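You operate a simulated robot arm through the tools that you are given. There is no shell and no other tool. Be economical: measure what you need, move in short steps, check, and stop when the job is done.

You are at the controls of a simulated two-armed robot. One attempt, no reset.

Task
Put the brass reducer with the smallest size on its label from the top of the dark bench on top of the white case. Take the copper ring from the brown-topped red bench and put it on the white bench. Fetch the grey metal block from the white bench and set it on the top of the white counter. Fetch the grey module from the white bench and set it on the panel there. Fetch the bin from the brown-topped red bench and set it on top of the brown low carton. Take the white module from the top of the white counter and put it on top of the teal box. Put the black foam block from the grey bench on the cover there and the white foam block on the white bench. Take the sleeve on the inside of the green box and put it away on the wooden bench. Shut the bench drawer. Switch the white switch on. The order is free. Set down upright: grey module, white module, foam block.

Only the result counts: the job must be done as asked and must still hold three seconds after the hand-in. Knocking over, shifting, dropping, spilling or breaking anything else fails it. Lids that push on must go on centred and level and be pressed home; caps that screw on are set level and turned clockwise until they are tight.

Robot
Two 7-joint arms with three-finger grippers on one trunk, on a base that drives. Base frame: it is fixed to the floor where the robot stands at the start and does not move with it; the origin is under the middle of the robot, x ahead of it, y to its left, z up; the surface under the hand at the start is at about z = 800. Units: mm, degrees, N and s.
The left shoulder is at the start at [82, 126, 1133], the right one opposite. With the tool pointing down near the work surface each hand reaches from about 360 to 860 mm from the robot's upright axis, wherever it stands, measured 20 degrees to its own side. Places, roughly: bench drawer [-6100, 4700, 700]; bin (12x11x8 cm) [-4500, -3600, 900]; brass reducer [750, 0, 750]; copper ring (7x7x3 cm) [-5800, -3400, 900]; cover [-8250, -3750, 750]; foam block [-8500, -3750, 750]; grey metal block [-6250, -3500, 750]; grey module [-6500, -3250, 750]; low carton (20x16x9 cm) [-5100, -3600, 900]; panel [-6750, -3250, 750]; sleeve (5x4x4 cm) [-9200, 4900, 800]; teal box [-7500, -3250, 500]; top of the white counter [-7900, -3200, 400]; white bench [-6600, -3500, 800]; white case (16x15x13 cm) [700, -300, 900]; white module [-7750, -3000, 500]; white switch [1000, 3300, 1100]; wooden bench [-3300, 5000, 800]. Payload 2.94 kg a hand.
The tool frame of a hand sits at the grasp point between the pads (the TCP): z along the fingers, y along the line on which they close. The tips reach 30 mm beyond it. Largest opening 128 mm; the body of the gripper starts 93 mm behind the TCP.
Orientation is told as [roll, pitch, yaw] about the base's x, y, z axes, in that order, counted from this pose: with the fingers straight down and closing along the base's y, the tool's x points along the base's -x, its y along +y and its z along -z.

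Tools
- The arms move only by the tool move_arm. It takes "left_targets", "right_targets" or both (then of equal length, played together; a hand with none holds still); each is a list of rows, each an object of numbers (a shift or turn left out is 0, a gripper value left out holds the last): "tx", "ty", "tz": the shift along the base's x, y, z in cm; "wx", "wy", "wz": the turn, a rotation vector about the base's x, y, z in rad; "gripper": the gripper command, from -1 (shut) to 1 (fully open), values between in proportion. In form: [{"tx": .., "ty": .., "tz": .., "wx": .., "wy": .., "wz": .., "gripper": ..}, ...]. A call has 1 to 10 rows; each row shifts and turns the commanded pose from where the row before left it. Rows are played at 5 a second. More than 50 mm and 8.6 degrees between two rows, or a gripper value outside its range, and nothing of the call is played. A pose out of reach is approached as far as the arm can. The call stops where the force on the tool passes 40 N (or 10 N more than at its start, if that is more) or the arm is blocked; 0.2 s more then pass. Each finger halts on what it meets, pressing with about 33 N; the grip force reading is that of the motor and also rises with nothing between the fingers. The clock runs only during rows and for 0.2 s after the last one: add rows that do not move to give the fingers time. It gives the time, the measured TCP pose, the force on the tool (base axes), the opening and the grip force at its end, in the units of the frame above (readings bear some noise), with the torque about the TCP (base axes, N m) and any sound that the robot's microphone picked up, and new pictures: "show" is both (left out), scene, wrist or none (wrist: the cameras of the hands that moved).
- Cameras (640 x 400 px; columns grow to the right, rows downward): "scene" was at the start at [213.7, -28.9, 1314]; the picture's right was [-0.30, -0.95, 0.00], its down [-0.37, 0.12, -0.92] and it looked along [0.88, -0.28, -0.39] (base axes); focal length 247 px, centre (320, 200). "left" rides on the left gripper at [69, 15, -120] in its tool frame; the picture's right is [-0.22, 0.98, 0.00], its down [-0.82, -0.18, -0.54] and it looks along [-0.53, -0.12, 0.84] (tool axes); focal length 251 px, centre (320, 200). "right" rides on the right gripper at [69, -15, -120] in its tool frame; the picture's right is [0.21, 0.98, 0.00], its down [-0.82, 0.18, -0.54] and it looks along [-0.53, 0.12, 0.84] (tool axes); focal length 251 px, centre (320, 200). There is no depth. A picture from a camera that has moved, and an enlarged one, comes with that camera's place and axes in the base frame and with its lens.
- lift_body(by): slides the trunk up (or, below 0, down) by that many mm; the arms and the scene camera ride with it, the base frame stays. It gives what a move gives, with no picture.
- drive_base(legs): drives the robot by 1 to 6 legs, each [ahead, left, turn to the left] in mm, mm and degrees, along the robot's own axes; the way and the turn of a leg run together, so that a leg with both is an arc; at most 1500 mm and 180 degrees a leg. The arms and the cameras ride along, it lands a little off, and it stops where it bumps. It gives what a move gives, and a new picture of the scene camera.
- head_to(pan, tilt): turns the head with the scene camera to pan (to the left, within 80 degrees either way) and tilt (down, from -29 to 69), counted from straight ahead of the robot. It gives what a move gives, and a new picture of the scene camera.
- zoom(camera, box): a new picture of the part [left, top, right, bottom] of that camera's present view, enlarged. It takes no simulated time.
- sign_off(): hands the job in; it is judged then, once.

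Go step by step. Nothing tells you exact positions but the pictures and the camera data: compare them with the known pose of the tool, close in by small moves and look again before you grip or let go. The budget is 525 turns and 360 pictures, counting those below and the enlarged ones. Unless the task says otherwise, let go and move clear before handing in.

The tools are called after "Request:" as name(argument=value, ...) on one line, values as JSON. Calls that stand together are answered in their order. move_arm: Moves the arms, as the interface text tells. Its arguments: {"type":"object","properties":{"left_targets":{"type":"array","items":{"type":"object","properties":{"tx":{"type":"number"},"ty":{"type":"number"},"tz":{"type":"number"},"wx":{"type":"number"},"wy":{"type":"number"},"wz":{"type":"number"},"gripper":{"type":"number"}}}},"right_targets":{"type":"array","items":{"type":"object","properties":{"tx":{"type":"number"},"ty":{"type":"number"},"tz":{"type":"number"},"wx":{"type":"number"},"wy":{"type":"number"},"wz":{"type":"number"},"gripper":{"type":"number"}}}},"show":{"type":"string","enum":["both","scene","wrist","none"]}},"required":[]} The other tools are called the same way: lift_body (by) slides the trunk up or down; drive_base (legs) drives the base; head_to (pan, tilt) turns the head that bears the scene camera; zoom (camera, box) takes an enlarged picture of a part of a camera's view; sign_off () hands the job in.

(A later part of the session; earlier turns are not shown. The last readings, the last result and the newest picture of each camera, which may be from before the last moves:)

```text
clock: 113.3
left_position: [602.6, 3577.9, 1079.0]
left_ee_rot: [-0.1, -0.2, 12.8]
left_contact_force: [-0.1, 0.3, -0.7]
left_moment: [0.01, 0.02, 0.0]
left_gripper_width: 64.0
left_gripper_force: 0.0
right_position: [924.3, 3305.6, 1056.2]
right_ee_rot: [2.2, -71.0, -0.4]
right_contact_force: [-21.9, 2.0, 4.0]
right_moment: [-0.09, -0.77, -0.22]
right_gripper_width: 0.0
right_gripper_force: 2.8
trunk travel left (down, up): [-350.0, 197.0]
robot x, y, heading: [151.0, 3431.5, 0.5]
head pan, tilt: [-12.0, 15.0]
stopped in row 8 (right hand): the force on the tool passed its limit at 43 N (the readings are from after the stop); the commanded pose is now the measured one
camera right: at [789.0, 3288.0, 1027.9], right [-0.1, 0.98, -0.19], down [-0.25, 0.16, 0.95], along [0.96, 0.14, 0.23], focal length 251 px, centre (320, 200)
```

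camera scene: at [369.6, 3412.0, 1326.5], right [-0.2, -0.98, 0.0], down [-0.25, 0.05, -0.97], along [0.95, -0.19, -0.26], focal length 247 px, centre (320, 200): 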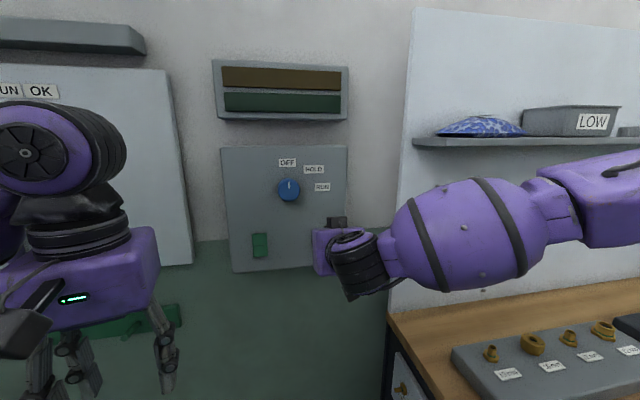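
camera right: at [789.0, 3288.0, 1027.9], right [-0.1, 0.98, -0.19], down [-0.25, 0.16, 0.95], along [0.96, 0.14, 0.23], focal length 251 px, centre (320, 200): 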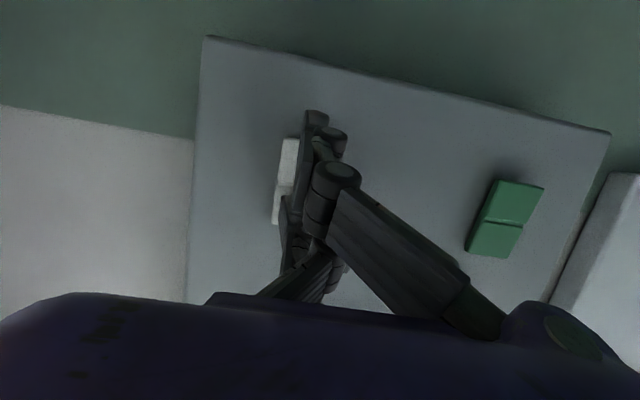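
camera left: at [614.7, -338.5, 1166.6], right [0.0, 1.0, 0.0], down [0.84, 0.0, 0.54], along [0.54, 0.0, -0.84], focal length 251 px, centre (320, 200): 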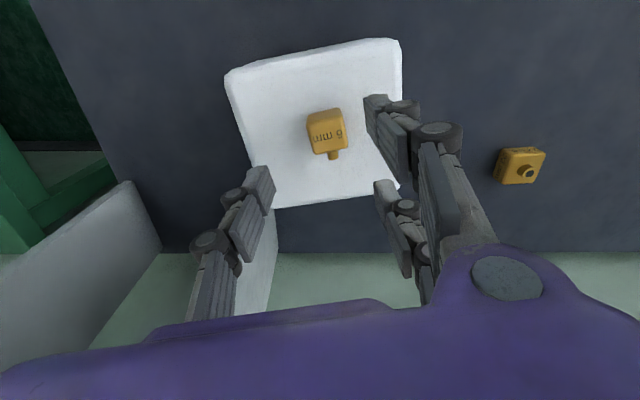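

Still no toggle on the upper half. I probe the lower half with the upper finger, TCP near z 1019.

Request:
move_arm(right_targets=[{"tx": -2.5}, {"tz": -3.7, "ty": -0.5}, {"tx": 0.8}, {"tx": 0.5}, {"tx": 0.3}, {"tx": 0.3}, {"tx": 0.3}, {"tx": 0.3}, {"tx": 0.3}, {}], show="wrist")

```text
clock: 115.2
left_position: [600.5, 3576.6, 1079.6]
left_ee_rot: [-0.2, -0.3, 12.7]
left_contact_force: [0.1, 0.4, -0.3]
left_moment: [0.02, 0.0, 0.02]
left_gripper_width: 64.1
left_gripper_force: 0.0
right_position: [921.8, 3299.8, 1015.5]
right_ee_rot: [2.4, -70.5, -0.3]
right_contact_force: [-21.8, 2.0, 4.8]
right_moment: [-0.07, -0.8, -0.18]
right_gripper_width: 0.3
right_gripper_force: 2.8
right hand out of reach, approached as far as the arm can: row 8
trunk travel left (down, up): [-350.0, 197.0]
robot x, y, heading: [148.6, 3428.6, 1.1]
head pan, tilt: [-12.0, 15.0]
heard: click
stopped in row 9 (right hand): the force on the tool passed its limit at 43 N (the readings are from after the stop); the commanded pose is now the measured one
camera right: at [786.6, 3280.0, 989.1], right [-0.11, 0.98, -0.19], down [-0.24, 0.16, 0.96], along [0.96, 0.15, 0.22], focal length 251 px, centre (320, 200)
```

right: 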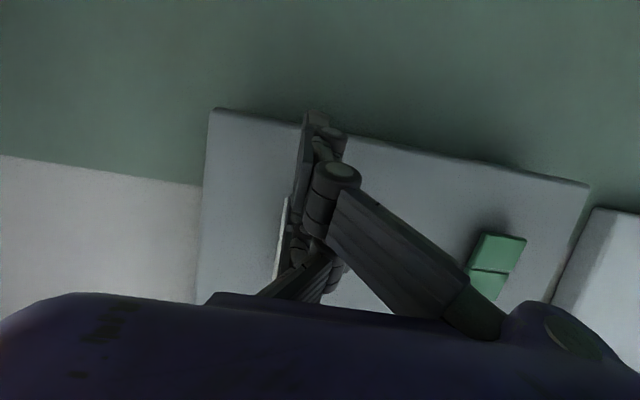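

A click: the rocker toggled. I back off and confirm.

Request:
move_arm(right_targets=[{"tx": -3}, {"tx": -4}, {"ty": -4, "tz": 3}, {"ty": -4, "tz": 3}, {}], show="none")

Request:
zoom(camera="right", box=[330, 60, 520, 210])

Request:
zoom(camera="scene", box=[210, 140, 370, 290])

```text
clock: 116.4
left_position: [604.8, 3576.9, 1077.2]
left_ee_rot: [-0.1, 0.0, 12.7]
left_contact_force: [-0.6, 0.7, 0.2]
left_moment: [-0.03, 0.05, -0.03]
left_gripper_width: 64.3
left_gripper_force: 0.0
right_position: [856.6, 3217.8, 1071.8]
right_ee_rot: [2.2, -70.3, -0.2]
right_contact_force: [0.8, 1.0, -0.2]
right_moment: [0.0, 0.01, 0.0]
right_gripper_width: 0.0
right_gripper_force: 2.8
trunk travel left (down, up): [-350.0, 197.0]
robot x, y, heading: [153.9, 3430.4, 0.9]
head pan, tilt: [-12.0, 15.0]
```

```text
2.67 times, centred on (425, 135) of right
camera zoom: at [720.0, 3199.3, 1046.1], right [-0.1, 0.98, -0.19], down [-0.24, 0.16, 0.96], along [0.97, 0.14, 0.21], focal length 670 px, centre (40, 373)
```

zoom: 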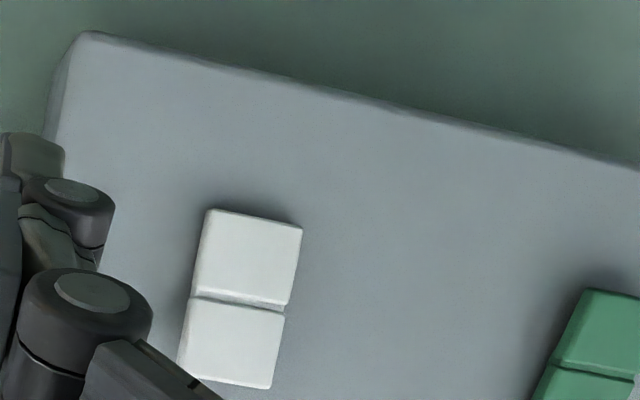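

```text
2.67 times, centred on (290, 215) of scene
camera zoom: at [367.5, 3412.6, 1326.3], right [-0.2, -0.98, 0.0], down [-0.25, 0.05, -0.97], along [0.95, -0.19, -0.26], focal length 658 px, centre (400, 160)
```

zoom: 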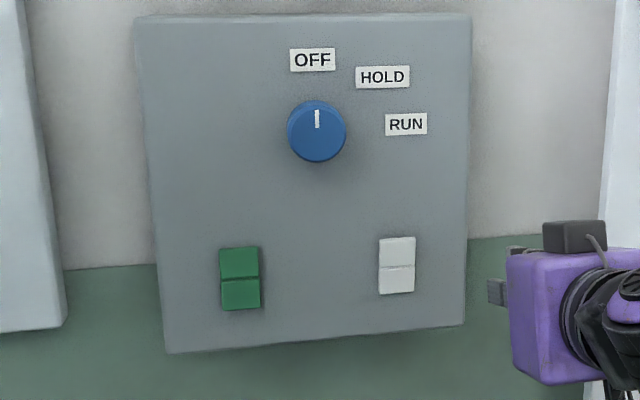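

I compare white and green closer up.

Request:
zoom(camera="scene", box=[255, 190, 325, 225])

Request:
zoom(camera="right", box=[370, 130, 450, 210])

```text
9.14 times, centred on (290, 208) of scene
camera zoom: at [367.5, 3412.6, 1326.3], right [-0.2, -0.98, 0.0], down [-0.25, 0.05, -0.97], along [0.95, -0.19, -0.26], focal length 2256 px, centre (594, 131)
```

zoom: 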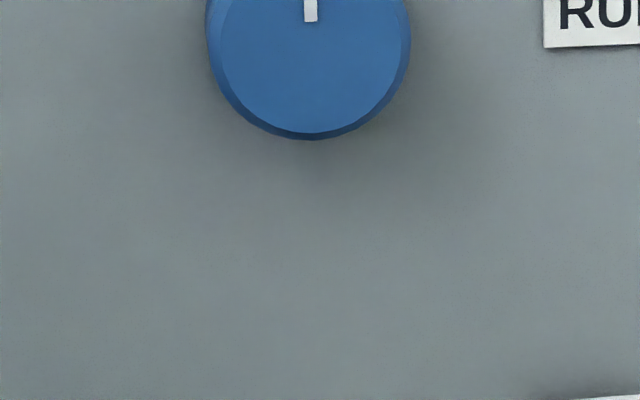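

```text
5.00 times, centred on (410, 170) of right
camera zoom: at [720.0, 3199.3, 1046.1], right [-0.1, 0.98, -0.19], down [-0.24, 0.16, 0.96], along [0.97, 0.14, 0.21], focal length 1257 px, centre (-130, 350)
```

zoom: 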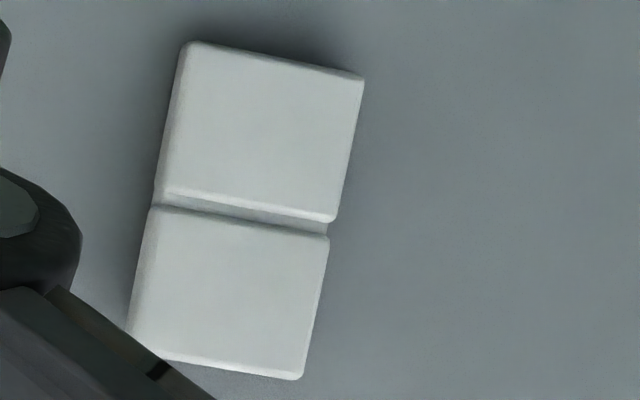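

I zoom on the two rockers in the scene view.

Request:
zoom(camera="scene", box=[250, 222, 330, 267])

```text
8.00 times, centred on (290, 244) of scene
camera zoom: at [367.5, 3412.6, 1326.3], right [-0.2, -0.98, 0.0], down [-0.25, 0.05, -0.97], along [0.95, -0.19, -0.26], focal length 1974 px, centre (560, -156)
```

zoom: 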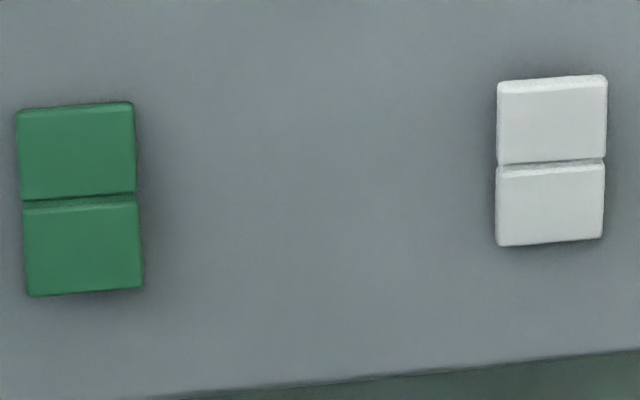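

The white rocker's tilt has flipped while green kept its own, so the switch is on. I drive back and bring the right hand to its normal downward pose.

Request:
drive_base(legs=[[-700, 0, 0]])

Request:
move_arm(right_targets=[{"wy": 0.14, "tx": -4}, {"wy": 0.14, "tx": -4}, {"wy": 0.14, "tx": -4}, {"wy": 0.14, "tx": -4}, {"wy": 0.14, "tx": -4, "tz": 1}, {"wy": 0.14, "tx": -4, "tz": 1}, {"wy": 0.14, "tz": 1}, {"wy": 0.14, "tz": 1}, {"wy": 0.1, "tz": 1}, {"gripper": 1}], show="none")

Request:
head_to(pan=70, tilt=8)

```text
clock: 120.3
left_position: [-98.0, 3568.5, 1077.2]
left_ee_rot: [0.0, 0.0, 12.7]
left_contact_force: [0.5, 1.6, -0.1]
left_moment: [-0.02, -0.01, 0.02]
left_gripper_width: 63.7
left_gripper_force: 0.1
right_position: [152.5, 3209.1, 1071.0]
right_ee_rot: [2.3, -70.3, -0.2]
right_contact_force: [0.6, 0.8, 0.2]
right_moment: [-0.03, 0.04, 0.0]
right_gripper_width: 0.0
right_gripper_force: 3.0
trunk travel left (down, up): [-350.0, 197.0]
robot x, y, heading: [-552.5, 3424.4, 0.4]
head pan, tilt: [-12.0, 15.0]
camera scene: at [-335.9, 3404.2, 1326.5], right [-0.2, -0.98, 0.0], down [-0.25, 0.05, -0.97], along [0.95, -0.19, -0.26], focal length 247 px, centre (320, 200)
```

scene: 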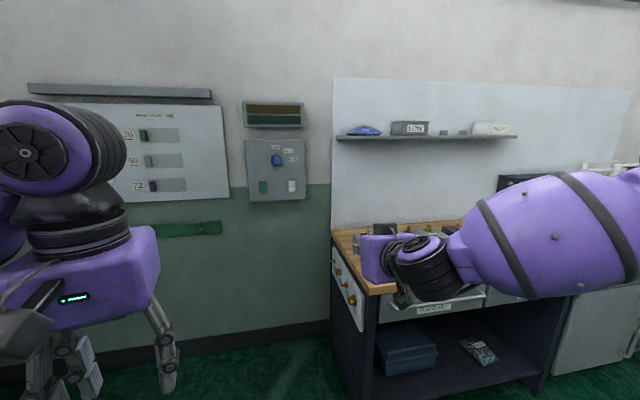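

```text
clock: 122.5
left_position: [-97.3, 3569.0, 1077.7]
left_ee_rot: [-0.1, 0.1, 12.7]
left_contact_force: [-0.6, 0.8, -0.9]
left_moment: [-0.03, 0.0, 0.01]
left_gripper_width: 64.1
left_gripper_force: 0.0
right_position: [-88.6, 3208.8, 1123.2]
right_ee_rot: [1.9, -0.3, 0.0]
right_contact_force: [0.2, 0.2, 0.3]
right_moment: [0.03, 0.01, 0.01]
right_gripper_width: 25.2
right_gripper_force: 0.2
trunk travel left (down, up): [-350.0, 197.0]
robot x, y, heading: [-551.0, 3422.0, 0.7]
head pan, tilt: [-12.0, 15.0]
```

```text
clock: 124.0
left_position: [-97.4, 3568.8, 1078.2]
left_ee_rot: [0.0, 0.0, 12.6]
left_contact_force: [-0.1, 0.0, 0.1]
left_moment: [0.0, 0.01, 0.0]
left_gripper_width: 64.0
left_gripper_force: 0.1
right_position: [-87.9, 3209.6, 1122.1]
right_ee_rot: [1.9, -0.4, -0.2]
right_contact_force: [0.2, -0.7, -0.8]
right_moment: [-0.02, 0.02, 0.0]
right_gripper_width: 127.8
right_gripper_force: 0.1
trunk travel left (down, up): [-350.0, 197.0]
robot x, y, heading: [-556.3, 3422.3, 0.8]
head pan, tilt: [70.0, 8.0]
camera scene: at [-396.6, 3510.0, 1337.9], right [0.94, -0.33, 0.0], down [-0.05, -0.13, -0.99], along [0.33, 0.93, -0.14], focal length 247 px, centre (320, 200)
```

scene: 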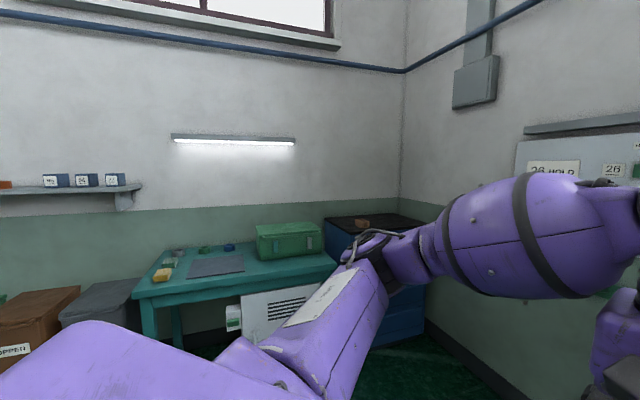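

The wall lamp is now lit, confirming the switch is on. I turn left to face the +y wall and look along it.

Request:
drive_base(legs=[[0, 0, 89.2]])

Request:
head_to(pan=70, tilt=8)

```text
clock: 128.2
left_position: [-690.2, 3880.7, 1078.2]
left_ee_rot: [-0.2, 0.0, 101.6]
left_contact_force: [0.3, 1.0, 0.6]
left_moment: [0.02, 0.0, -0.03]
left_gripper_width: 64.1
left_gripper_force: 0.1
right_position: [-329.9, 3882.7, 1121.1]
right_ee_rot: [1.9, -0.4, 88.8]
right_contact_force: [-0.4, 0.2, -1.2]
right_moment: [-0.04, 0.0, -0.02]
right_gripper_width: 127.9
right_gripper_force: 0.1
trunk travel left (down, up): [-350.0, 197.0]
robot x, y, heading: [-550.8, 3421.4, 89.5]
head pan, tilt: [70.0, 8.0]
camera scene: at [-637.1, 3577.8, 1337.9], right [0.35, 0.94, 0.0], down [0.13, -0.05, -0.99], along [-0.93, 0.35, -0.14], focal length 247 px, centre (320, 200)
```

scene: 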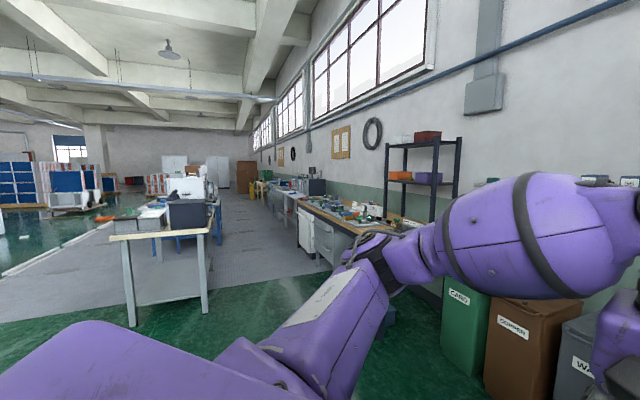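

```text
clock: 128.8
left_position: [-689.2, 3877.9, 1076.2]
left_ee_rot: [-0.1, 0.1, 101.6]
left_contact_force: [0.0, 0.0, 0.0]
left_moment: [0.01, -0.02, 0.0]
left_gripper_width: 64.0
left_gripper_force: 0.0
right_position: [-330.7, 3883.2, 1121.5]
right_ee_rot: [2.0, -0.4, 88.8]
right_contact_force: [0.1, 0.3, -0.3]
right_moment: [0.02, 0.0, -0.01]
right_gripper_width: 127.9
right_gripper_force: 0.1
trunk travel left (down, up): [-350.0, 197.0]
robot x, y, heading: [-553.3, 3425.6, 89.4]
head pan, tilt: [70.0, 8.0]
camera scene: at [-637.1, 3577.8, 1337.9], right [0.35, 0.94, 0.0], down [0.13, -0.05, -0.99], along [-0.93, 0.35, -0.14], focal length 247 px, centre (320, 200)
```

scene: 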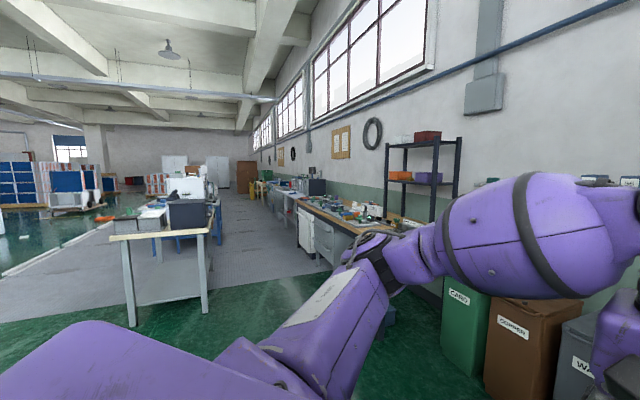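

A corridor runs along the +y benches. I move to y≈3850 and drive left (−x) to the wooden bench, looking as I pass.

Request:
drive_base(legs=[[430, 0, 0.5], [0, 1450, 0], [0, 1300, 0]])

Request:
head_to(pan=0, tilt=25)

```text
clock: 155.0
left_position: [-3429.1, 4312.1, 1077.1]
left_ee_rot: [0.0, 0.0, 102.2]
left_contact_force: [0.1, 0.9, -0.9]
left_moment: [0.03, 0.02, 0.03]
left_gripper_width: 64.1
left_gripper_force: 0.0
right_position: [-3068.0, 4319.2, 1120.9]
right_ee_rot: [1.9, -0.4, 89.4]
right_contact_force: [-0.8, -0.3, 0.7]
right_moment: [0.0, 0.01, 0.01]
right_gripper_width: 128.3
right_gripper_force: 0.0
trunk travel left (down, up): [-350.0, 197.0]
robot x, y, heading: [-3287.7, 3855.0, 90.0]
head pan, tilt: [70.0, 8.0]
camera scene: at [-3373.4, 4012.1, 1337.9], right [0.34, 0.94, 0.0], down [0.13, -0.05, -0.99], along [-0.93, 0.34, -0.14], focal length 247 px, centre (320, 200)
```

scene: 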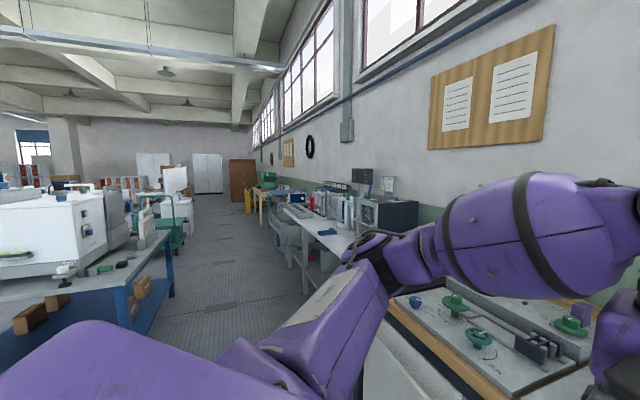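

```text
clock: 156.4
left_position: [-3428.8, 4313.4, 1078.4]
left_ee_rot: [0.0, 0.0, 102.1]
left_contact_force: [0.0, -0.3, -0.1]
left_moment: [-0.02, -0.01, 0.03]
left_gripper_width: 64.2
left_gripper_force: 0.1
right_position: [-3069.3, 4319.0, 1122.0]
right_ee_rot: [2.0, -0.4, 89.4]
right_contact_force: [0.8, -0.1, 0.2]
right_moment: [0.01, 0.01, -0.03]
right_gripper_width: 128.1
right_gripper_force: 0.0
trunk travel left (down, up): [-350.0, 197.0]
robot x, y, heading: [-3289.1, 3856.0, 90.0]
head pan, tilt: [0.0, 25.0]
camera scene: at [-3286.4, 4072.5, 1310.3], right [1.0, 0.0, 0.0], down [0.0, -0.42, -0.91], along [0.0, 0.91, -0.42], focal length 247 px, centre (320, 200)
```

scene: 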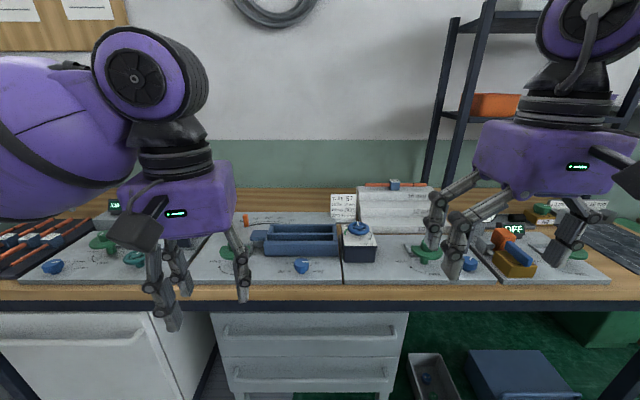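

The wooden bench is crowded with panels; a note stands at (343,205). I zoom in on the bench.

Request:
zoom(camera="scene", box=[200, 170, 480, 310])

Request:
zoom(camera="scene", box=[310, 185, 370, 225])

Request:
head_to(pan=0, tilt=45)

```text
2.29 times, centred on (340, 240) of scene
camera zoom: at [-3286.4, 4072.5, 1310.3], right [1.0, 0.0, 0.0], down [0.0, -0.42, -0.91], along [0.0, 0.91, -0.42], focal length 564 px, centre (274, 109)
```

zoom: 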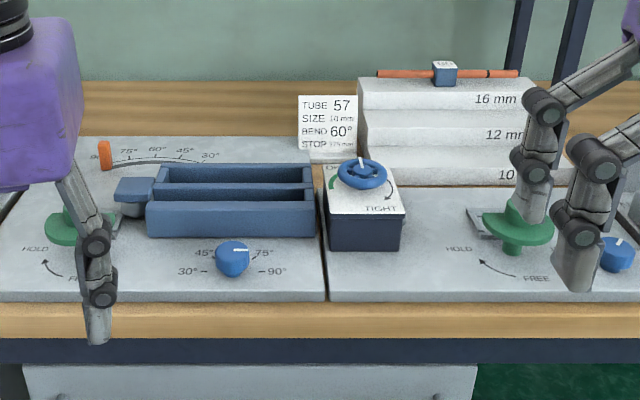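

```text
10.00 times, centred on (340, 205) of scene
camera zoom: at [-3286.4, 4072.5, 1310.3], right [1.0, 0.0, 0.0], down [0.0, -0.42, -0.91], along [0.0, 0.91, -0.42], focal length 2467 px, centre (120, 150)
```

zoom: 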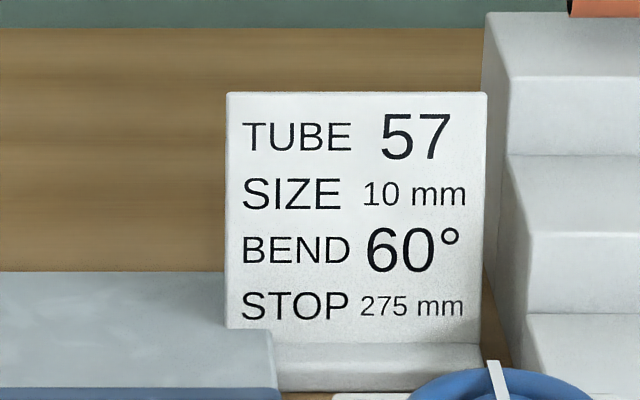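

```text
clock: 157.2
left_position: [-3429.5, 4313.5, 1078.1]
left_ee_rot: [-0.1, 0.0, 102.2]
left_contact_force: [-0.1, -0.2, 0.2]
left_moment: [0.01, 0.0, 0.0]
left_gripper_width: 64.4
left_gripper_force: 0.1
right_position: [-3068.2, 4320.0, 1123.3]
right_ee_rot: [1.9, -0.3, 89.3]
right_contact_force: [-0.1, -0.2, -0.4]
right_moment: [0.02, -0.03, 0.01]
right_gripper_width: 127.8
right_gripper_force: 0.0
trunk travel left (down, up): [-350.0, 197.0]
robot x, y, heading: [-3285.0, 3857.5, 90.0]
head pan, tilt: [0.0, 45.0]
camera scene: at [-3286.3, 4061.7, 1279.8], right [1.0, 0.0, 0.0], down [0.0, -0.71, -0.71], along [0.0, 0.71, -0.71], focal length 247 px, centre (320, 200)
```

scene: 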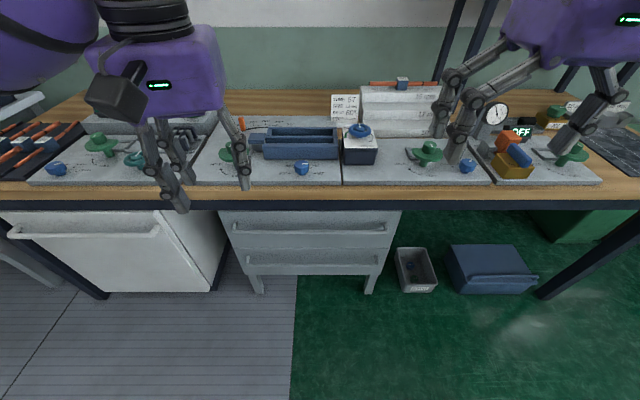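

I noted free wood strips at the bench front and back. Now I drive on left to the drawer area, and beyond to the green box.

Request:
drive_base(legs=[[0, 1400, 0], [0, 1400, 0]])

Request:
head_to(pan=0, tilt=40)

```text
clock: 181.7
left_position: [-6235.1, 4280.8, 1077.8]
left_ee_rot: [-0.1, 0.0, 103.0]
left_contact_force: [0.0, 0.5, -0.5]
left_moment: [-0.02, -0.02, 0.0]
left_gripper_width: 64.1
left_gripper_force: 0.1
right_position: [-5875.6, 4292.2, 1122.0]
right_ee_rot: [2.0, -0.4, 90.2]
right_contact_force: [-0.9, 0.0, -0.4]
right_moment: [0.01, 0.01, 0.02]
right_gripper_width: 127.9
right_gripper_force: 0.1
trunk travel left (down, up): [-350.0, 197.0]
robot x, y, heading: [-6089.8, 3823.1, 90.8]
head pan, tilt: [0.0, 45.0]
camera scene: at [-6089.2, 4030.1, 1279.7], right [1.0, 0.02, 0.0], down [0.01, -0.71, -0.71], along [-0.01, 0.71, -0.71], focal length 247 px, centre (320, 200)
```

scene: 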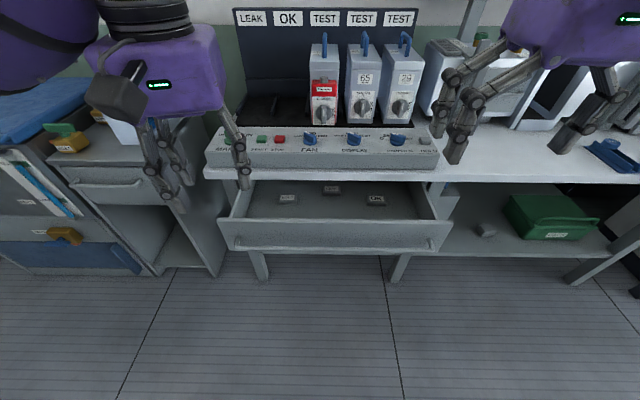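

```text
clock: 182.4
left_position: [-6235.4, 4278.7, 1078.3]
left_ee_rot: [0.0, -0.1, 103.0]
left_contact_force: [-0.2, 0.2, -0.7]
left_moment: [0.04, 0.04, 0.0]
left_gripper_width: 64.1
left_gripper_force: 0.1
right_position: [-5876.6, 4292.7, 1121.5]
right_ee_rot: [2.1, -0.4, 90.1]
right_contact_force: [-0.1, 0.3, 0.6]
right_moment: [-0.01, -0.01, 0.01]
right_gripper_width: 128.0
right_gripper_force: 0.0
trunk travel left (down, up): [-350.0, 197.0]
robot x, y, heading: [-6085.6, 3825.0, 90.8]
head pan, tilt: [0.0, 40.0]
camera scene: at [-6089.3, 4033.8, 1286.9], right [1.0, 0.02, 0.0], down [0.01, -0.64, -0.77], along [-0.01, 0.77, -0.64], focal length 247 px, centre (320, 200)
```

scene: 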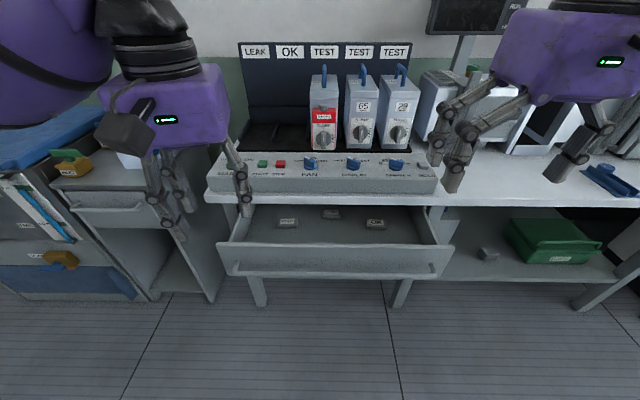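

The open drawer is right ahead: its front is about y 4510, z ~690, centred near x −6040. I lower the trunk and tilt the right hand forward to push it.

Request:
lift_body(by=-200)

Request:
move_arm(right_targets=[{"wx": 0.14, "tx": -2, "gripper": -1}, {"wx": 0.14, "tx": -2}, {"wx": 0.14, "tx": -2}, {"wx": 0.14, "tx": -2, "tz": -3}, {"wx": 0.14, "tx": -2, "tz": -3}, {"wx": 0.14, "tx": -2, "tz": -3}, {"wx": 0.14, "tx": -1, "tz": -4}, {"tz": -4}, {"tz": -4}, {}])

```text
clock: 184.6
left_position: [-6236.8, 4279.2, 879.1]
left_ee_rot: [-0.1, -0.1, 102.9]
left_contact_force: [0.0, -0.3, 0.4]
left_moment: [-0.03, 0.0, -0.01]
left_gripper_width: 64.1
left_gripper_force: 0.2
right_position: [-5876.6, 4292.5, 922.6]
right_ee_rot: [1.8, -0.5, 90.2]
right_contact_force: [0.0, -0.2, 0.2]
right_moment: [0.05, -0.02, -0.01]
right_gripper_width: 128.3
right_gripper_force: 0.0
trunk travel left (down, up): [-150.0, 397.0]
robot x, y, heading: [-6085.9, 3826.5, 91.1]
head pan, tilt: [0.0, 40.0]
```

```text
clock: 186.8
left_position: [-6235.7, 4279.8, 877.9]
left_ee_rot: [0.0, 0.0, 103.0]
left_contact_force: [0.1, 0.1, 0.3]
left_moment: [-0.03, -0.01, 0.02]
left_gripper_width: 63.8
left_gripper_force: 0.0
right_position: [-5934.0, 4416.7, 778.8]
right_ee_rot: [-1.4, -54.1, 93.9]
right_contact_force: [0.1, 0.0, 0.0]
right_moment: [-0.03, 0.0, 0.0]
right_gripper_width: 0.1
right_gripper_force: 3.1
right hand out of reach, approached as far as the arm can: row 4, 5, 6, 7, 8
trunk travel left (down, up): [-150.0, 397.0]
robot x, y, heading: [-6087.9, 3823.3, 90.9]
head pan, tilt: [0.0, 40.0]
camera scene: at [-6090.1, 4095.2, 1075.8], right [1.0, 0.02, 0.0], down [0.01, -0.64, -0.77], along [-0.01, 0.77, -0.64], focal length 247 px, centre (320, 200)
camera right: at [-5912.5, 4281.8, 793.3], right [-0.97, -0.17, -0.19], down [-0.2, 0.03, 0.98], along [-0.16, 0.98, -0.07], focal length 251 px, centre (320, 200)
```

scene: 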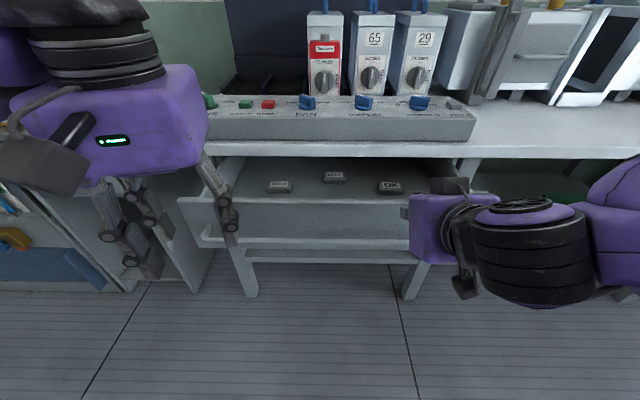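
right: 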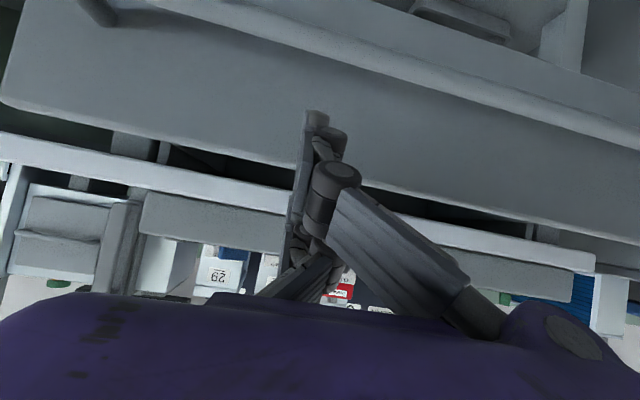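

The hand is tilted forward. I bring it lower and toward the drawer's centre.

Request:
move_arm(right_targets=[{"tx": -2, "tz": -2}, {"tx": -3, "tz": -2}, {"tx": -3, "tz": -2}, {"tx": -2, "tz": -1}, {}])

```text
clock: 187.7
left_position: [-6235.4, 4280.7, 878.3]
left_ee_rot: [-0.1, 0.0, 103.0]
left_contact_force: [0.2, -0.3, -0.3]
left_moment: [0.0, 0.01, -0.02]
left_gripper_width: 64.0
left_gripper_force: 0.1
right_position: [-6021.3, 4426.8, 739.3]
right_ee_rot: [-0.3, -57.1, 93.3]
right_contact_force: [1.3, -1.8, 8.2]
right_moment: [0.19, -0.13, 0.11]
right_gripper_width: 0.0
right_gripper_force: 2.8
right hand out of reach, approached as far as the arm can: row 4
trunk travel left (down, up): [-150.0, 397.0]
robot x, y, heading: [-6081.0, 3826.7, 91.1]
head pan, tilt: [0.0, 40.0]
stopped in row 4 (right hand): the force on the tool passed its limit at 85 N (the readings are from after the stop); the commanded pose is now the measured one
camera scene: at [-6090.3, 4095.6, 1075.7], right [1.0, 0.02, 0.0], down [0.01, -0.64, -0.77], along [-0.01, 0.77, -0.64], focal length 247 px, centre (320, 200)
camera right: at [-5998.4, 4291.0, 746.2], right [-0.97, -0.17, -0.18], down [-0.18, -0.02, 0.98], along [-0.17, 0.99, -0.01], focal length 251 px, centre (320, 200)
```

scene: 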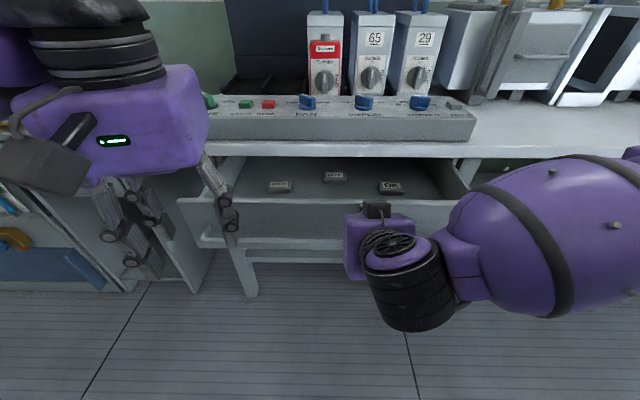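
right: 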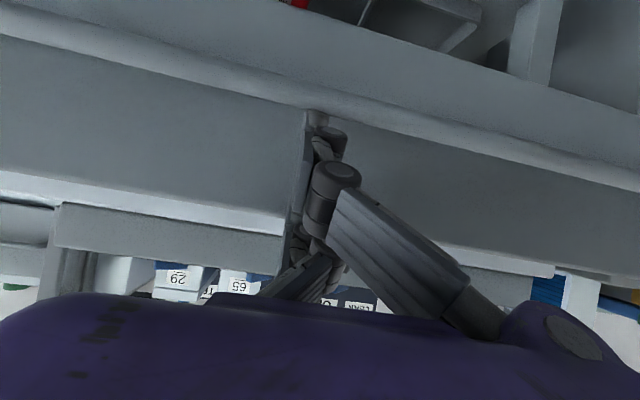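

The lower finger touched the drawer handle from above. I back off, turn the hand upright again, and will push the handle bar itself with the fingers.

Request:
move_arm(right_targets=[{"ty": -3, "tz": 1}, {"ty": -4}, {"ty": -4, "wx": -0.14}, {"wx": -0.14, "ty": -2}, {"wx": -0.14, "ty": -2}, {"wx": -0.14}, {"wx": -0.14}, {"wx": -0.14}, {"wx": -0.14}, {}], show="none")

Request:
move_arm(right_targets=[{"tz": -2}, {"tz": -2}, {}])

```text
clock: 189.9
left_position: [-6236.7, 4281.2, 877.8]
left_ee_rot: [-0.1, 0.1, 103.0]
left_contact_force: [-0.2, -0.1, 0.3]
left_moment: [-0.04, 0.0, -0.01]
left_gripper_width: 64.0
left_gripper_force: 0.1
right_position: [-6021.1, 4334.2, 741.5]
right_ee_rot: [2.5, -0.6, 91.9]
right_contact_force: [-1.2, -0.6, 1.0]
right_moment: [-0.01, -0.01, 0.03]
right_gripper_width: 0.0
right_gripper_force: 3.0
right hand out of reach, approached as far as the arm can: row 2, 3
trunk travel left (down, up): [-150.0, 397.0]
robot x, y, heading: [-6090.0, 3827.4, 91.1]
head pan, tilt: [0.0, 40.0]
```

```text
clock: 190.7
left_position: [-6236.0, 4280.2, 877.4]
left_ee_rot: [-0.1, 0.0, 103.0]
left_contact_force: [1.0, -0.3, -0.4]
left_moment: [0.0, -0.04, 0.0]
left_gripper_width: 64.0
left_gripper_force: 0.1
right_position: [-6021.8, 4334.5, 702.8]
right_ee_rot: [2.4, -0.8, 91.8]
right_contact_force: [0.8, 0.8, -0.2]
right_moment: [-0.02, 0.0, -0.02]
right_gripper_width: 0.0
right_gripper_force: 2.0
trunk travel left (down, up): [-150.0, 397.0]
robot x, y, heading: [-6087.5, 3827.1, 91.1]
head pan, tilt: [0.0, 40.0]
camera scene: at [-6090.5, 4095.7, 1075.7], right [1.0, 0.02, 0.0], down [0.01, -0.64, -0.77], along [-0.01, 0.77, -0.64], focal length 247 px, centre (320, 200)
camera right: at [-5998.9, 4265.7, 819.3], right [-0.97, -0.25, 0.04], down [-0.18, 0.81, 0.56], along [-0.17, 0.53, -0.83], focal length 251 px, centre (320, 200)
```

scene: 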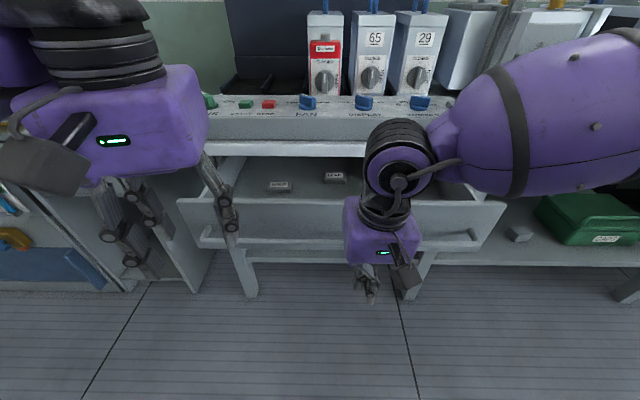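
right: 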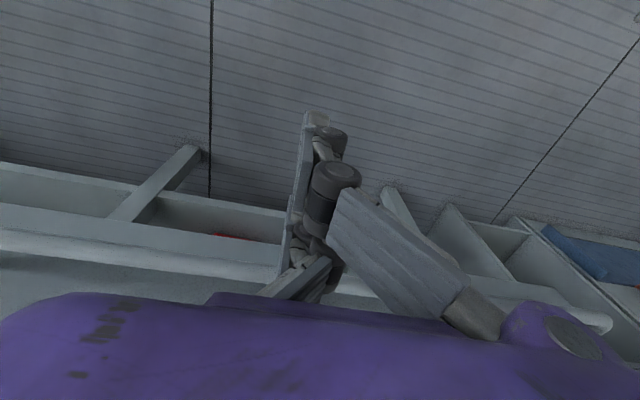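

I lower 2 cm more and push forward (+y) on the handle.

Request:
move_arm(right_targets=[{"tz": -2}, {"ty": 2}, {"ty": 2}, {"ty": 1.5}, {"ty": 1.5}, {"ty": 1.5}, {"ty": 1.5}, {}])

```text
clock: 192.5
left_position: [-6235.9, 4280.3, 877.4]
left_ee_rot: [-0.2, -0.1, 103.0]
left_contact_force: [0.3, -0.1, 0.3]
left_moment: [0.0, -0.02, -0.01]
left_gripper_width: 63.8
left_gripper_force: 0.0
right_position: [-5998.3, 4411.2, 687.2]
right_ee_rot: [2.4, -0.8, 91.9]
right_contact_force: [-0.1, -0.6, 0.5]
right_moment: [0.01, -0.02, 0.02]
right_gripper_width: 0.0
right_gripper_force: 2.8
right hand out of reach, approached as far as the arm can: row 3, 4, 5, 6, 7
trunk travel left (down, up): [-150.0, 397.0]
robot x, y, heading: [-6084.8, 3830.0, 91.1]
head pan, tilt: [0.0, 40.0]
camera scene: at [-6090.5, 4095.8, 1075.7], right [1.0, 0.02, 0.0], down [0.01, -0.64, -0.77], along [-0.01, 0.77, -0.64], focal length 247 px, centre (320, 200)
camera right: at [-5975.5, 4341.2, 804.1], right [-0.97, -0.25, 0.04], down [-0.18, 0.81, 0.56], along [-0.17, 0.53, -0.83], focal length 251 px, centre (320, 200)
```

scene: 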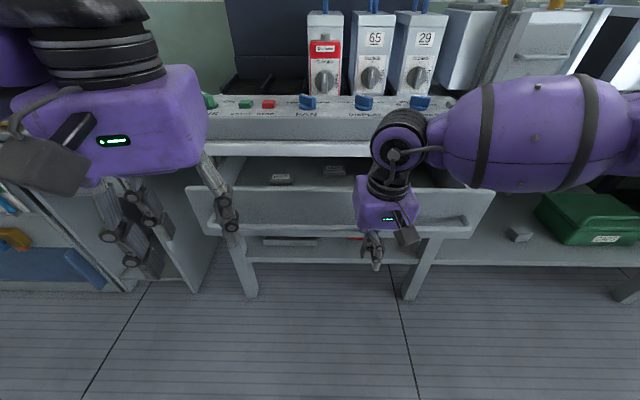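
right: 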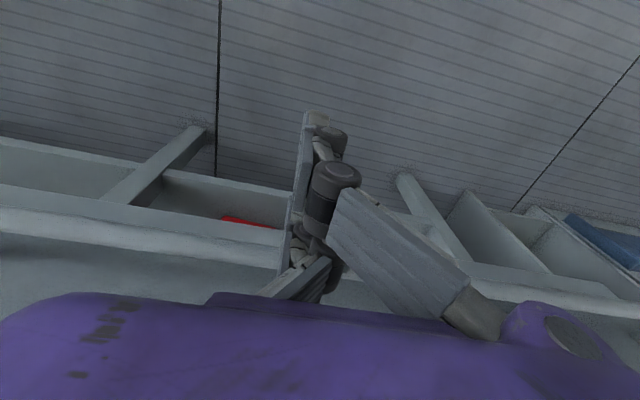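

The drawer moves. I push further by driving the base ahead.

Request:
drive_base(legs=[[60, 0, 0]])

```text
clock: 193.5
left_position: [-6237.5, 4341.8, 878.6]
left_ee_rot: [0.0, 0.1, 103.2]
left_contact_force: [0.2, -0.3, 0.6]
left_moment: [-0.03, 0.01, 0.0]
left_gripper_width: 64.2
left_gripper_force: 0.1
right_position: [-5998.9, 4470.2, 686.9]
right_ee_rot: [2.5, -0.7, 91.9]
right_contact_force: [-0.8, 0.6, -0.2]
right_moment: [-0.02, -0.02, 0.02]
right_gripper_width: 0.0
right_gripper_force: 2.6
trunk travel left (down, up): [-150.0, 397.0]
robot x, y, heading: [-6083.3, 3887.8, 90.9]
head pan, tilt: [0.0, 40.0]
camera scene: at [-6091.6, 4156.8, 1075.4], right [1.0, 0.02, 0.0], down [0.01, -0.64, -0.77], along [-0.01, 0.77, -0.64], focal length 247 px, centre (320, 200)
```

scene: 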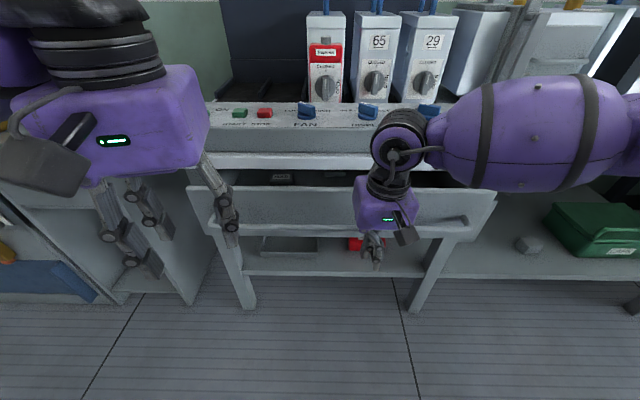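

Nearly closed. I push on by 40 mm.

Request:
drive_base(legs=[[40, 0, 0]])

```text
clock: 194.3
left_position: [-6237.3, 4380.7, 876.7]
left_ee_rot: [0.0, 0.0, 103.0]
left_contact_force: [0.1, 0.2, -0.1]
left_moment: [-0.05, 0.0, 0.01]
left_gripper_width: 64.0
left_gripper_force: 0.0
right_position: [-6001.1, 4510.9, 685.1]
right_ee_rot: [2.3, -0.7, 92.0]
right_contact_force: [-1.1, 1.1, 0.4]
right_moment: [-0.02, 0.03, 0.01]
right_gripper_width: 0.0
right_gripper_force: 2.9
trunk travel left (down, up): [-150.0, 397.0]
robot x, y, heading: [-6092.6, 3929.2, 90.9]
head pan, tilt: [0.0, 40.0]
camera scene: at [-6092.3, 4196.5, 1075.3], right [1.0, 0.02, 0.0], down [0.01, -0.64, -0.77], along [-0.01, 0.77, -0.64], focal length 247 px, centre (320, 200)
```

scene: 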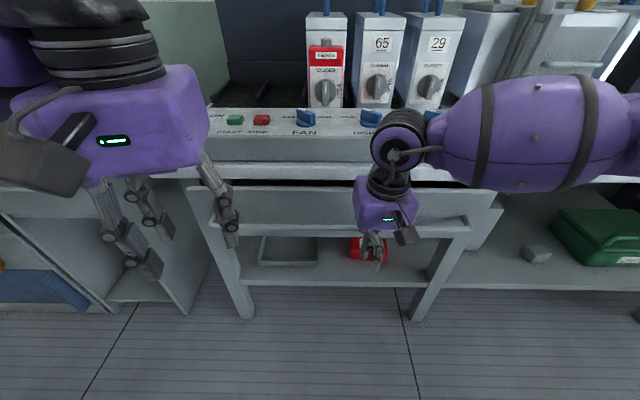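

Request:
drive_base(legs=[[25, 0, 0]])

Request:
zoom(camera="scene", box=[190, 140, 520, 260])

```text
clock: 195.2
left_position: [-6238.7, 4405.0, 877.3]
left_ee_rot: [-0.1, 0.0, 103.1]
left_contact_force: [0.1, -0.7, 0.1]
left_moment: [-0.09, 0.01, -0.01]
left_gripper_width: 63.9
left_gripper_force: 0.1
right_position: [-6001.4, 4535.2, 685.6]
right_ee_rot: [2.5, -0.7, 92.0]
right_contact_force: [0.3, 0.3, 0.0]
right_moment: [-0.05, 0.01, 0.02]
right_gripper_width: 0.0
right_gripper_force: 2.2
trunk travel left (down, up): [-150.0, 397.0]
robot x, y, heading: [-6091.7, 3947.8, 91.1]
head pan, tilt: [0.0, 40.0]
camera scene: at [-6092.7, 4220.8, 1075.4], right [1.0, 0.02, 0.0], down [0.01, -0.64, -0.77], along [-0.01, 0.77, -0.64], focal length 247 px, centre (320, 200)
```

scene: 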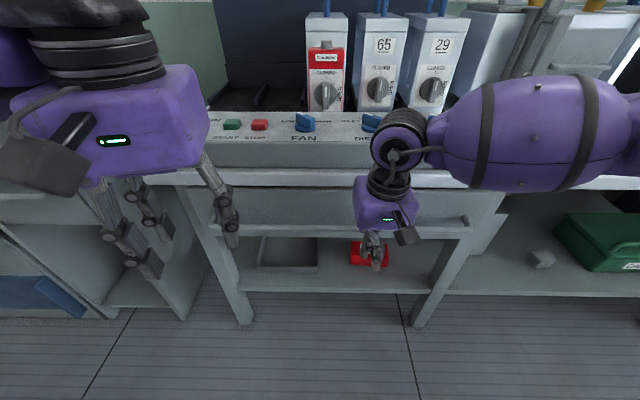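

```text
1.94 times, centred on (355, 200) of scene
camera zoom: at [-6092.7, 4220.8, 1075.4], right [1.0, 0.02, 0.0], down [0.01, -0.64, -0.77], along [-0.01, 0.77, -0.64], focal length 478 px, centre (252, 200)
```

zoom: 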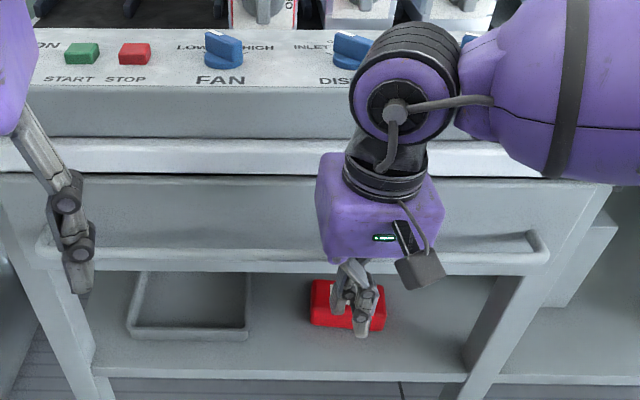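

It's nearly flush. I push another 15 mm until resistance shows.

Request:
drive_base(legs=[[12, 0, 0]])

```text
clock: 195.9
left_position: [-6239.0, 4416.2, 877.2]
left_ee_rot: [-0.1, 0.0, 103.1]
left_contact_force: [0.1, 0.8, -0.4]
left_moment: [0.0, 0.0, 0.03]
left_gripper_width: 64.1
left_gripper_force: 0.1
right_position: [-6001.4, 4546.8, 684.8]
right_ee_rot: [2.4, -0.8, 91.8]
right_contact_force: [-0.6, 0.0, 0.0]
right_moment: [-0.03, -0.01, -0.04]
right_gripper_width: 0.0
right_gripper_force: 3.1
trunk travel left (down, up): [-150.0, 397.0]
robot x, y, heading: [-6083.0, 3962.7, 90.8]
head pan, tilt: [0.0, 40.0]
camera scene: at [-6093.0, 4232.2, 1075.6], right [1.0, 0.02, 0.0], down [0.01, -0.64, -0.77], along [-0.01, 0.77, -0.64], focal length 247 px, centre (320, 200)
```

scene: 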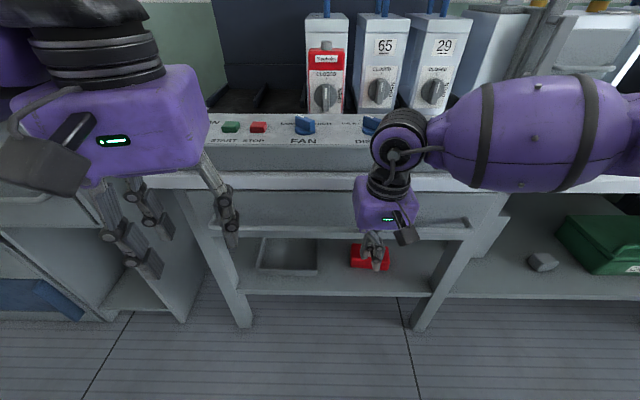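

Request:
drive_base(legs=[[10, 0, 0]])

Request:
zoom(camera="scene", box=[190, 140, 520, 260])

```text
clock: 196.7
left_position: [-6238.3, 4426.9, 877.7]
left_ee_rot: [0.0, 0.1, 103.1]
left_contact_force: [-0.5, 0.0, 0.2]
left_moment: [0.02, -0.01, -0.01]
left_gripper_width: 64.0
left_gripper_force: 0.1
right_position: [-6001.1, 4556.0, 686.1]
right_ee_rot: [2.4, -0.8, 92.0]
right_contact_force: [-0.1, 0.1, 0.1]
right_moment: [0.01, 0.03, 0.01]
right_gripper_width: 0.0
right_gripper_force: 2.8
trunk travel left (down, up): [-150.0, 397.0]
robot x, y, heading: [-6086.9, 3972.9, 90.8]
head pan, tilt: [0.0, 40.0]
camera scene: at [-6093.1, 4242.1, 1075.6], right [1.0, 0.02, 0.0], down [0.01, -0.64, -0.77], along [-0.01, 0.77, -0.64], focal length 247 px, centre (320, 200)
```

scene: 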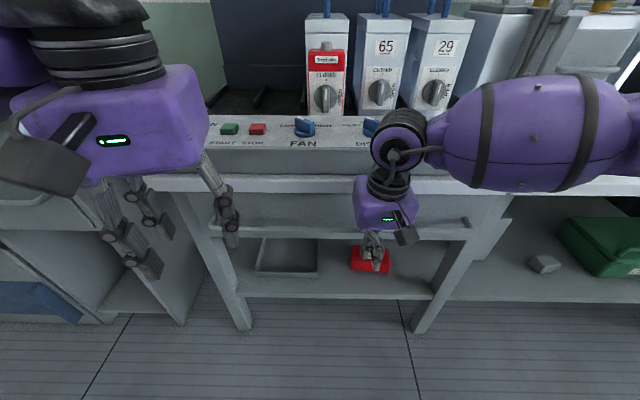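

```text
1.94 times, centred on (355, 200) of scene
camera zoom: at [-6093.1, 4242.1, 1075.6], right [1.0, 0.02, 0.0], down [0.01, -0.64, -0.77], along [-0.01, 0.77, -0.64], focal length 478 px, centre (252, 200)
```

zoom: 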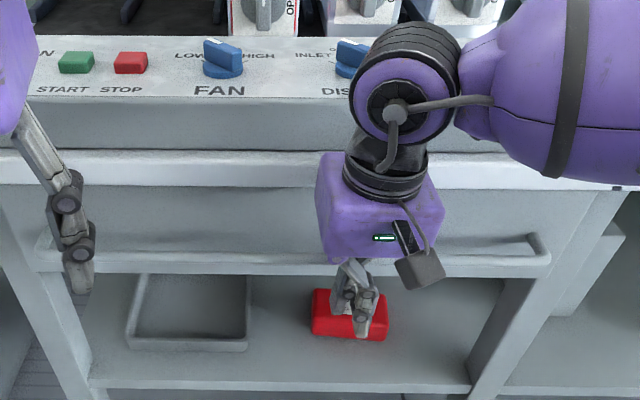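

Still moving freely; another 15 mm.

Request:
drive_base(legs=[[15, 0, 0]])

Request:
zoom(camera="right", box=[0, 100, 640, 400])

```text
clock: 197.5
left_position: [-6237.3, 4439.7, 877.8]
left_ee_rot: [-0.2, 0.0, 103.1]
left_contact_force: [0.1, -0.2, -0.1]
left_moment: [0.01, 0.0, 0.0]
left_gripper_width: 64.2
left_gripper_force: 0.1
right_position: [-6002.1, 4563.3, 685.8]
right_ee_rot: [2.2, 0.1, 92.2]
right_contact_force: [-0.3, -0.5, 0.5]
right_moment: [-0.02, 0.01, 0.0]
right_gripper_width: 0.0
right_gripper_force: 3.5
trunk travel left (down, up): [-150.0, 397.0]
robot x, y, heading: [-6090.1, 3983.4, 91.1]
head pan, tilt: [0.0, 40.0]
stopped in leg 1: the force on the tool passed its limit at 46 N (the readings are from after the stop); the commanded pose is now the measured one
camera scene: at [-6093.1, 4254.5, 1075.6], right [1.0, 0.02, 0.0], down [0.01, -0.64, -0.77], along [-0.01, 0.77, -0.64], focal length 247 px, centre (320, 200)
```

scene: 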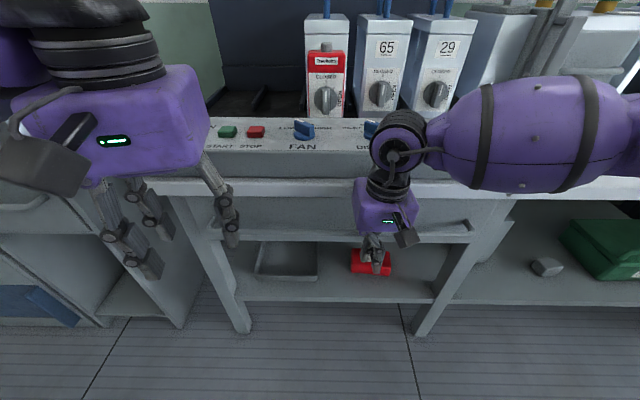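

```text
1.00 times, centred on (320, 250) of right (not enlarged: the box is as wide or as high as the picture)
camera zoom: at [-5979.2, 4495.5, 804.4], right [-0.97, -0.25, 0.04], down [-0.19, 0.82, 0.55], along [-0.17, 0.52, -0.84], focal length 251 px, centre (320, 150)
```

zoom: 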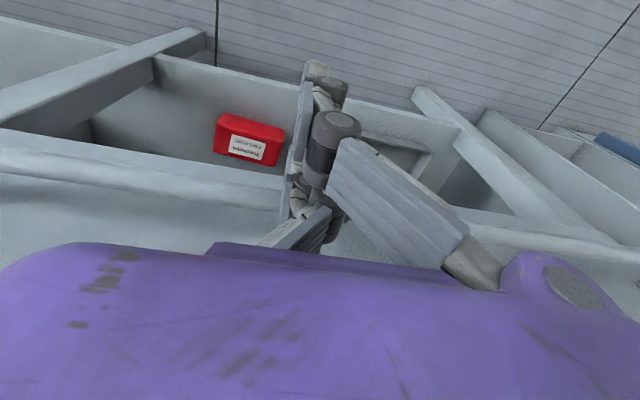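

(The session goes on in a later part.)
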